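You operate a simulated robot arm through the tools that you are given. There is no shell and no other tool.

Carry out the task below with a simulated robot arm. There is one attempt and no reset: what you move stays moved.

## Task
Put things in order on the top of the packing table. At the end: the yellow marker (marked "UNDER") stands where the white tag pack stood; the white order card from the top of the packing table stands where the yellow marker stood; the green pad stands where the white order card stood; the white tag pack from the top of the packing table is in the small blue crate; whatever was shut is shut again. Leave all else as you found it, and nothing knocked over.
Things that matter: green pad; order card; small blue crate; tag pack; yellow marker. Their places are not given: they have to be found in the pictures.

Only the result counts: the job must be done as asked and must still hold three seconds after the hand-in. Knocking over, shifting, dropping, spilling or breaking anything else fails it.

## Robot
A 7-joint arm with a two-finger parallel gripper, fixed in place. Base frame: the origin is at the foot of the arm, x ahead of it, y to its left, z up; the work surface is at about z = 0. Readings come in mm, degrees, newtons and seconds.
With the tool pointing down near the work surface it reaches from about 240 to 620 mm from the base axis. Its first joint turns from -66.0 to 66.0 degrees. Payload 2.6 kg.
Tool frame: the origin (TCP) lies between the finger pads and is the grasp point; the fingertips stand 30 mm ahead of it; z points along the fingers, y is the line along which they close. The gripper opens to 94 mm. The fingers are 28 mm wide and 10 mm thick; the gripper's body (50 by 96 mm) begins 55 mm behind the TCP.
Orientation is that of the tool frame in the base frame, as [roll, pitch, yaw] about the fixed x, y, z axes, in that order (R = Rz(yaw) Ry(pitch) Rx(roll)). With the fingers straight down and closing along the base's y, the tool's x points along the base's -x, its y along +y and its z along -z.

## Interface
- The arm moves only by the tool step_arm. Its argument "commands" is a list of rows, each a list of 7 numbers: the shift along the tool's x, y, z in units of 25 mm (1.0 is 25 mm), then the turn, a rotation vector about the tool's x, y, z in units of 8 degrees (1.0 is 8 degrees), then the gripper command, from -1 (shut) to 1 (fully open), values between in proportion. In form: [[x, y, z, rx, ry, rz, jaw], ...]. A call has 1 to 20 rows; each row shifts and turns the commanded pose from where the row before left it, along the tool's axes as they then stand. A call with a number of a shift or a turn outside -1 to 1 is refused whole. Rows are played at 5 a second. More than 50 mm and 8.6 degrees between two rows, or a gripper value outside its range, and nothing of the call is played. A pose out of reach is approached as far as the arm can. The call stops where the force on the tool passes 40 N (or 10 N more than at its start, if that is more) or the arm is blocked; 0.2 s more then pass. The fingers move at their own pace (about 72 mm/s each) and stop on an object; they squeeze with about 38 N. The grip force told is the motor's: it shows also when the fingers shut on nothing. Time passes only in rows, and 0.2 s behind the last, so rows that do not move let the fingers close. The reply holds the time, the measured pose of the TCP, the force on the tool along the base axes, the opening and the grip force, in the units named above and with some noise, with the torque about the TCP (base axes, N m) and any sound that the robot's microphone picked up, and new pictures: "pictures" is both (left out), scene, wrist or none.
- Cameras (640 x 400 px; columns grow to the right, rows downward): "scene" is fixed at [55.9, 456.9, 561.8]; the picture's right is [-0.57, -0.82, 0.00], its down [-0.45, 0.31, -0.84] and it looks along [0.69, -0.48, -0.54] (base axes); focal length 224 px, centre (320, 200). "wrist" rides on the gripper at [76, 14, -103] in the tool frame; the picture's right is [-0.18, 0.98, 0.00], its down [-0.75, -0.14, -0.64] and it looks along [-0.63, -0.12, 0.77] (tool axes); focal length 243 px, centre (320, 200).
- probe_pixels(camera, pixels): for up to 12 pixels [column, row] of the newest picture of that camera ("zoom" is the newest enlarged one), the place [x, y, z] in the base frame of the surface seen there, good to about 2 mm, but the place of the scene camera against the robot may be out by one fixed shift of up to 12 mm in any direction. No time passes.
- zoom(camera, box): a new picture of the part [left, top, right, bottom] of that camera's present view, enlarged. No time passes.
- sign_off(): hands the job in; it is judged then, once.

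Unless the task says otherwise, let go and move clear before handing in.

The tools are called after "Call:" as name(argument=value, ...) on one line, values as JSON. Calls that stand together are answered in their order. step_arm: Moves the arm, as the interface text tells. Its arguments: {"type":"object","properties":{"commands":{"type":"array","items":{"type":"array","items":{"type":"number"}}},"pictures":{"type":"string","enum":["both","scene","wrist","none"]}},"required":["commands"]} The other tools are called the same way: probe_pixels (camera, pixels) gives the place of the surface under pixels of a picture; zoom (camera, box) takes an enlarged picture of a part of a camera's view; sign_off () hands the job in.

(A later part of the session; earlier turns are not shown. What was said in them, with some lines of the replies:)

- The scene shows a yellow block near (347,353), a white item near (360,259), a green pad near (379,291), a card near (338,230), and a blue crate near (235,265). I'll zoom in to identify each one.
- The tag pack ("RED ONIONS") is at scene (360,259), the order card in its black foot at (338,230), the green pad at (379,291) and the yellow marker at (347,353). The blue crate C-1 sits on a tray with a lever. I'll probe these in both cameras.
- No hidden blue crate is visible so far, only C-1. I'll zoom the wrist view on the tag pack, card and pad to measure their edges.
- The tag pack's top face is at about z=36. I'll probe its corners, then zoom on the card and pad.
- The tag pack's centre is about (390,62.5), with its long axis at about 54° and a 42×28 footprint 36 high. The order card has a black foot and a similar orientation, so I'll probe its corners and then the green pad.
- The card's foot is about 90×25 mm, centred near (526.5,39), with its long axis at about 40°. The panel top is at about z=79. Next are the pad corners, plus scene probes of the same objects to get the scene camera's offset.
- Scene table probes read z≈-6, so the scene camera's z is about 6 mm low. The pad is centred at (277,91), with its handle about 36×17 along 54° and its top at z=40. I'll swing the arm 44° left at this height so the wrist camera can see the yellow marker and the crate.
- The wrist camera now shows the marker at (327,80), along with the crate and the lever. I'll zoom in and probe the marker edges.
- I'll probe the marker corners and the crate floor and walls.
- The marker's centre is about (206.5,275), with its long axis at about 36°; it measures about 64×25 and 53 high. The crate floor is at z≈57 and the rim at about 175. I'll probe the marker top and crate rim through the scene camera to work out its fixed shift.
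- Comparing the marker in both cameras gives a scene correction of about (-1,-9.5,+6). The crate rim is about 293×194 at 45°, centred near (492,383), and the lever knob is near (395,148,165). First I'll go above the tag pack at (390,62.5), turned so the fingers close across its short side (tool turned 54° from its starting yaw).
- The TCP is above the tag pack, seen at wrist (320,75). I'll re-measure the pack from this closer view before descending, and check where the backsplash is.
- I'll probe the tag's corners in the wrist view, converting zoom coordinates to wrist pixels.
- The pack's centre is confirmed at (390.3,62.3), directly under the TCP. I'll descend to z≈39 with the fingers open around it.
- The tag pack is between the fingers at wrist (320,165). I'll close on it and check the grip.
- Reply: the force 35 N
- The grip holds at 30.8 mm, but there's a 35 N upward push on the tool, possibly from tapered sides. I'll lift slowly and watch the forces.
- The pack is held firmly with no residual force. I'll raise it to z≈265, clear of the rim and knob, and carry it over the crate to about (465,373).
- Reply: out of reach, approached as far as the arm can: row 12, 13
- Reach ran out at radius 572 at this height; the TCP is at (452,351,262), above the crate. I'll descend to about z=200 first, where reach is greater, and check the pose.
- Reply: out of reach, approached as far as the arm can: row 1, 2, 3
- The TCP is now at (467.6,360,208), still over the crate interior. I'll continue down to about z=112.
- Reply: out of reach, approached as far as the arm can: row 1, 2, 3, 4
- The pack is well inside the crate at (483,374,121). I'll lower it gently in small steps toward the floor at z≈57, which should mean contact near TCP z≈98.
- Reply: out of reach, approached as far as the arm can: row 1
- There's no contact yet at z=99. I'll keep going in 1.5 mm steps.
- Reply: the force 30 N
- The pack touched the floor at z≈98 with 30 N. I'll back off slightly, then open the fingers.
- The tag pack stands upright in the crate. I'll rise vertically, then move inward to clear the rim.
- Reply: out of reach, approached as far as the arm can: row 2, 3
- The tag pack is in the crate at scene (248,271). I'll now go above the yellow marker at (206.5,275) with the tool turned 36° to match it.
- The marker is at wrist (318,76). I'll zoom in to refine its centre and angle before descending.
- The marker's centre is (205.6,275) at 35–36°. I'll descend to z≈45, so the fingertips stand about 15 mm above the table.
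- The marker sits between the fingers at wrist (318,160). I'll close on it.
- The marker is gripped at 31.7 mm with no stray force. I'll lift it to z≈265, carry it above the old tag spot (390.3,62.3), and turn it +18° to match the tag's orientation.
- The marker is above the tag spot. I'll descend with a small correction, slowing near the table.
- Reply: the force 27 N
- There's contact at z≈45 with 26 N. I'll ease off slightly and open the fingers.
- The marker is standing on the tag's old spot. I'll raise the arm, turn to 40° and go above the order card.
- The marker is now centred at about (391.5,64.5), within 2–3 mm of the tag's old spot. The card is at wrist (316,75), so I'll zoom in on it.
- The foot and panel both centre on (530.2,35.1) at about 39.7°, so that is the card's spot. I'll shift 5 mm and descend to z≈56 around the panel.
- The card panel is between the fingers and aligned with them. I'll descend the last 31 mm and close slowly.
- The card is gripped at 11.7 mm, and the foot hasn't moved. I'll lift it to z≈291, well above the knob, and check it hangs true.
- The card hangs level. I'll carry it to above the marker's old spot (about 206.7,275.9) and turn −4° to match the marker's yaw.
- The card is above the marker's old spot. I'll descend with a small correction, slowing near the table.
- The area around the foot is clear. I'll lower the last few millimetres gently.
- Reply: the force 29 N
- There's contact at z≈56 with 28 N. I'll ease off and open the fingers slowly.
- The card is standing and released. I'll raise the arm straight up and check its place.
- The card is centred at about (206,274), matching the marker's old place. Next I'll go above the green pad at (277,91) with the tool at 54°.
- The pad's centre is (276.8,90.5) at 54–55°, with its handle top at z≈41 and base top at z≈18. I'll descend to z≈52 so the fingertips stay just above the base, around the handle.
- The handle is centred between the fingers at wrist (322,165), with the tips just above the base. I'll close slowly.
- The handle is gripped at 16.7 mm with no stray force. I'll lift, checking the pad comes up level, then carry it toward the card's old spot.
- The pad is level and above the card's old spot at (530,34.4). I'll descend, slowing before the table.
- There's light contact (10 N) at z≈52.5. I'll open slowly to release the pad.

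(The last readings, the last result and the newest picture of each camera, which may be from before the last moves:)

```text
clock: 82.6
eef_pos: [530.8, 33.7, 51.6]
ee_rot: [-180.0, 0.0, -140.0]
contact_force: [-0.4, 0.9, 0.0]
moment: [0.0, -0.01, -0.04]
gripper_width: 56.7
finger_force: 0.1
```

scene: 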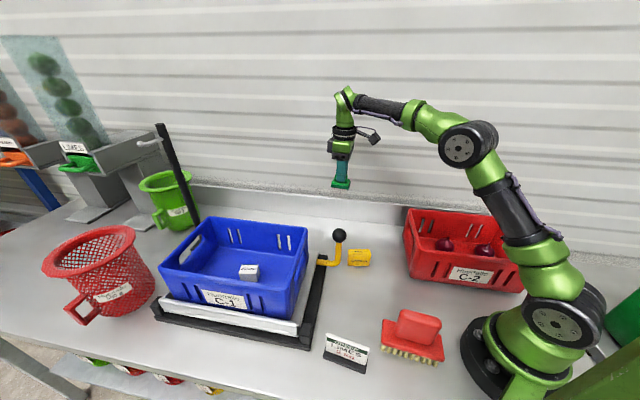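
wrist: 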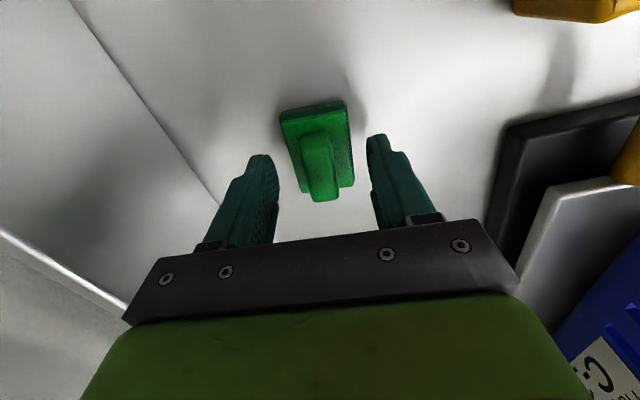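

The pad stands flat and is released. I'll raise the arm straight up and inspect everything.

Call:
step_arm(commands=[[0, 0, -0.6, 0, 0, 0, 0.2], [0, 0, -0.95, 0, 0, 0, 0.2], [0, 0, -0.95, 0, 0, 0, 0.2], [0, 0, -0.95, 0, 0, 0, 0.2], [0, 0, -0.95, 0, 0, 0, 0.2], [0, 0, -0.95, 0, 0, 0, 0.2], [0, 0, -0.95, 0, 0, 0, 0.2], [0, 0, -0.95, 0, 0, 0, 0.2], [0, 0, -0.95, 0, 0, 0, 0.2], [0, 0, 0, 0, 0, 0, 0.2]], pictures="both")

Call:
zoom(camera="wrist", box=[256, 30, 384, 110])

Call:
zoom(camera="scene", box=[220, 200, 460, 400])

```text
clock: 84.8
eef_pos: [530.5, 32.6, 258.0]
ee_rot: [-180.0, -0.1, -139.9]
contact_force: [-0.4, 0.2, -0.1]
moment: [0.01, -0.03, -0.03]
gripper_width: 56.3
finger_force: 0.1
```

scene: 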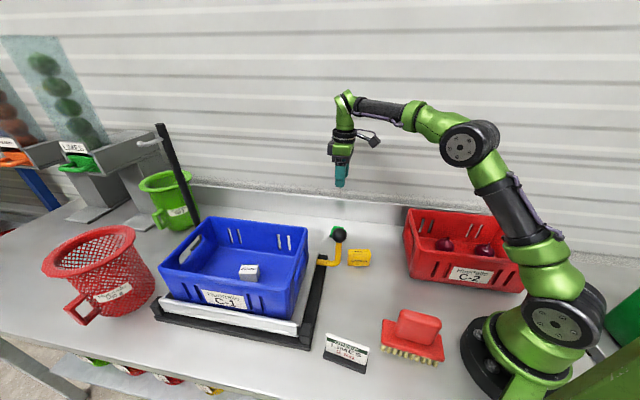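
wrist: 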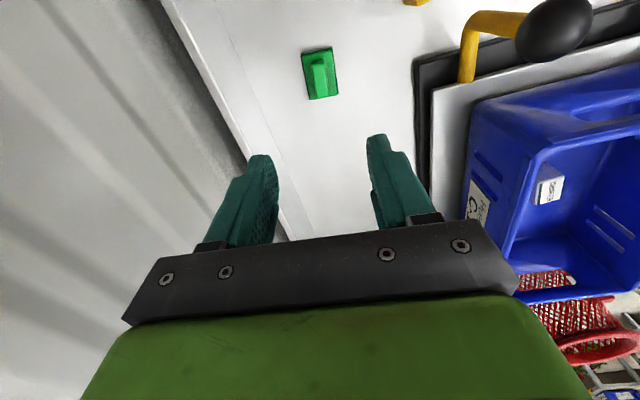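

```text
5.00 times, centred on (320, 70) of wrist
```

zoom: 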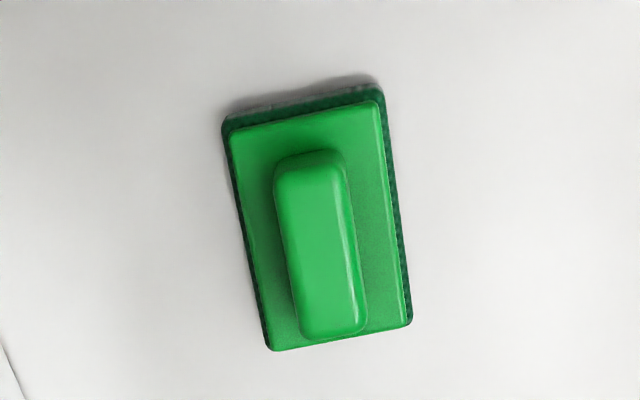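

```text
2.00 times, centred on (340, 300) of scene
```

zoom: 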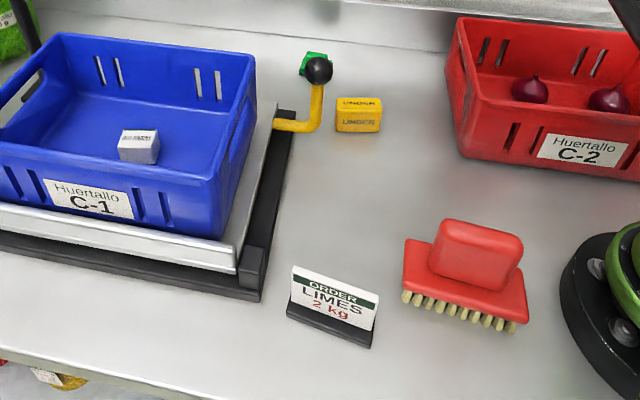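

Everything stands in place. One last check of the pad's position.

Call:
probe_pixels(camera="wrist", pixels=[[303, 58], [330, 52], [336.8, 93], [311.5, 98.5], [320, 78]])

```text
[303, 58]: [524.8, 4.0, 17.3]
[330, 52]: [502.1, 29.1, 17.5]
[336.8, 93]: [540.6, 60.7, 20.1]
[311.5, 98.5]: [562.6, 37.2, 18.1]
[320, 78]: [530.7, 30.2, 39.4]
```

All the items are in place. The pad is centred at about (532,33), within about 3 mm of the card's old spot. The card, marker and tag pack are upright, nothing else has shifted, and the gripper is open and 200 mm clear, so I'm handing in.

Call:
sign_off()

```text
The job is handed in.
```

The packing table is rearranged as asked, and I've handed the job in. I don't have the judging result.

| Item | Where it is now | Distance from the intended spot |
|---|---|---|
| White tag pack ("RED ONIONS") | Upright on the floor of the blue crate C-1 | – |
| Yellow marker ("UNDER") | Where the tag pack stood | About 2–3 mm |
| White order card | Where the marker stood | About 1 mm |
| Green pad | Where the order card stood | About 3 mm |

I turned each moved item to roughly the angle of the one it replaced. I took crate C-1 as the small blue crate, because it was the only blue crate within reach.

I found nothing shut that needed opening, so there was nothing to shut again. In the last pictures nothing had been knocked over and nothing else looked moved. The gripper was open and about 200 mm above the pad when I handed in.
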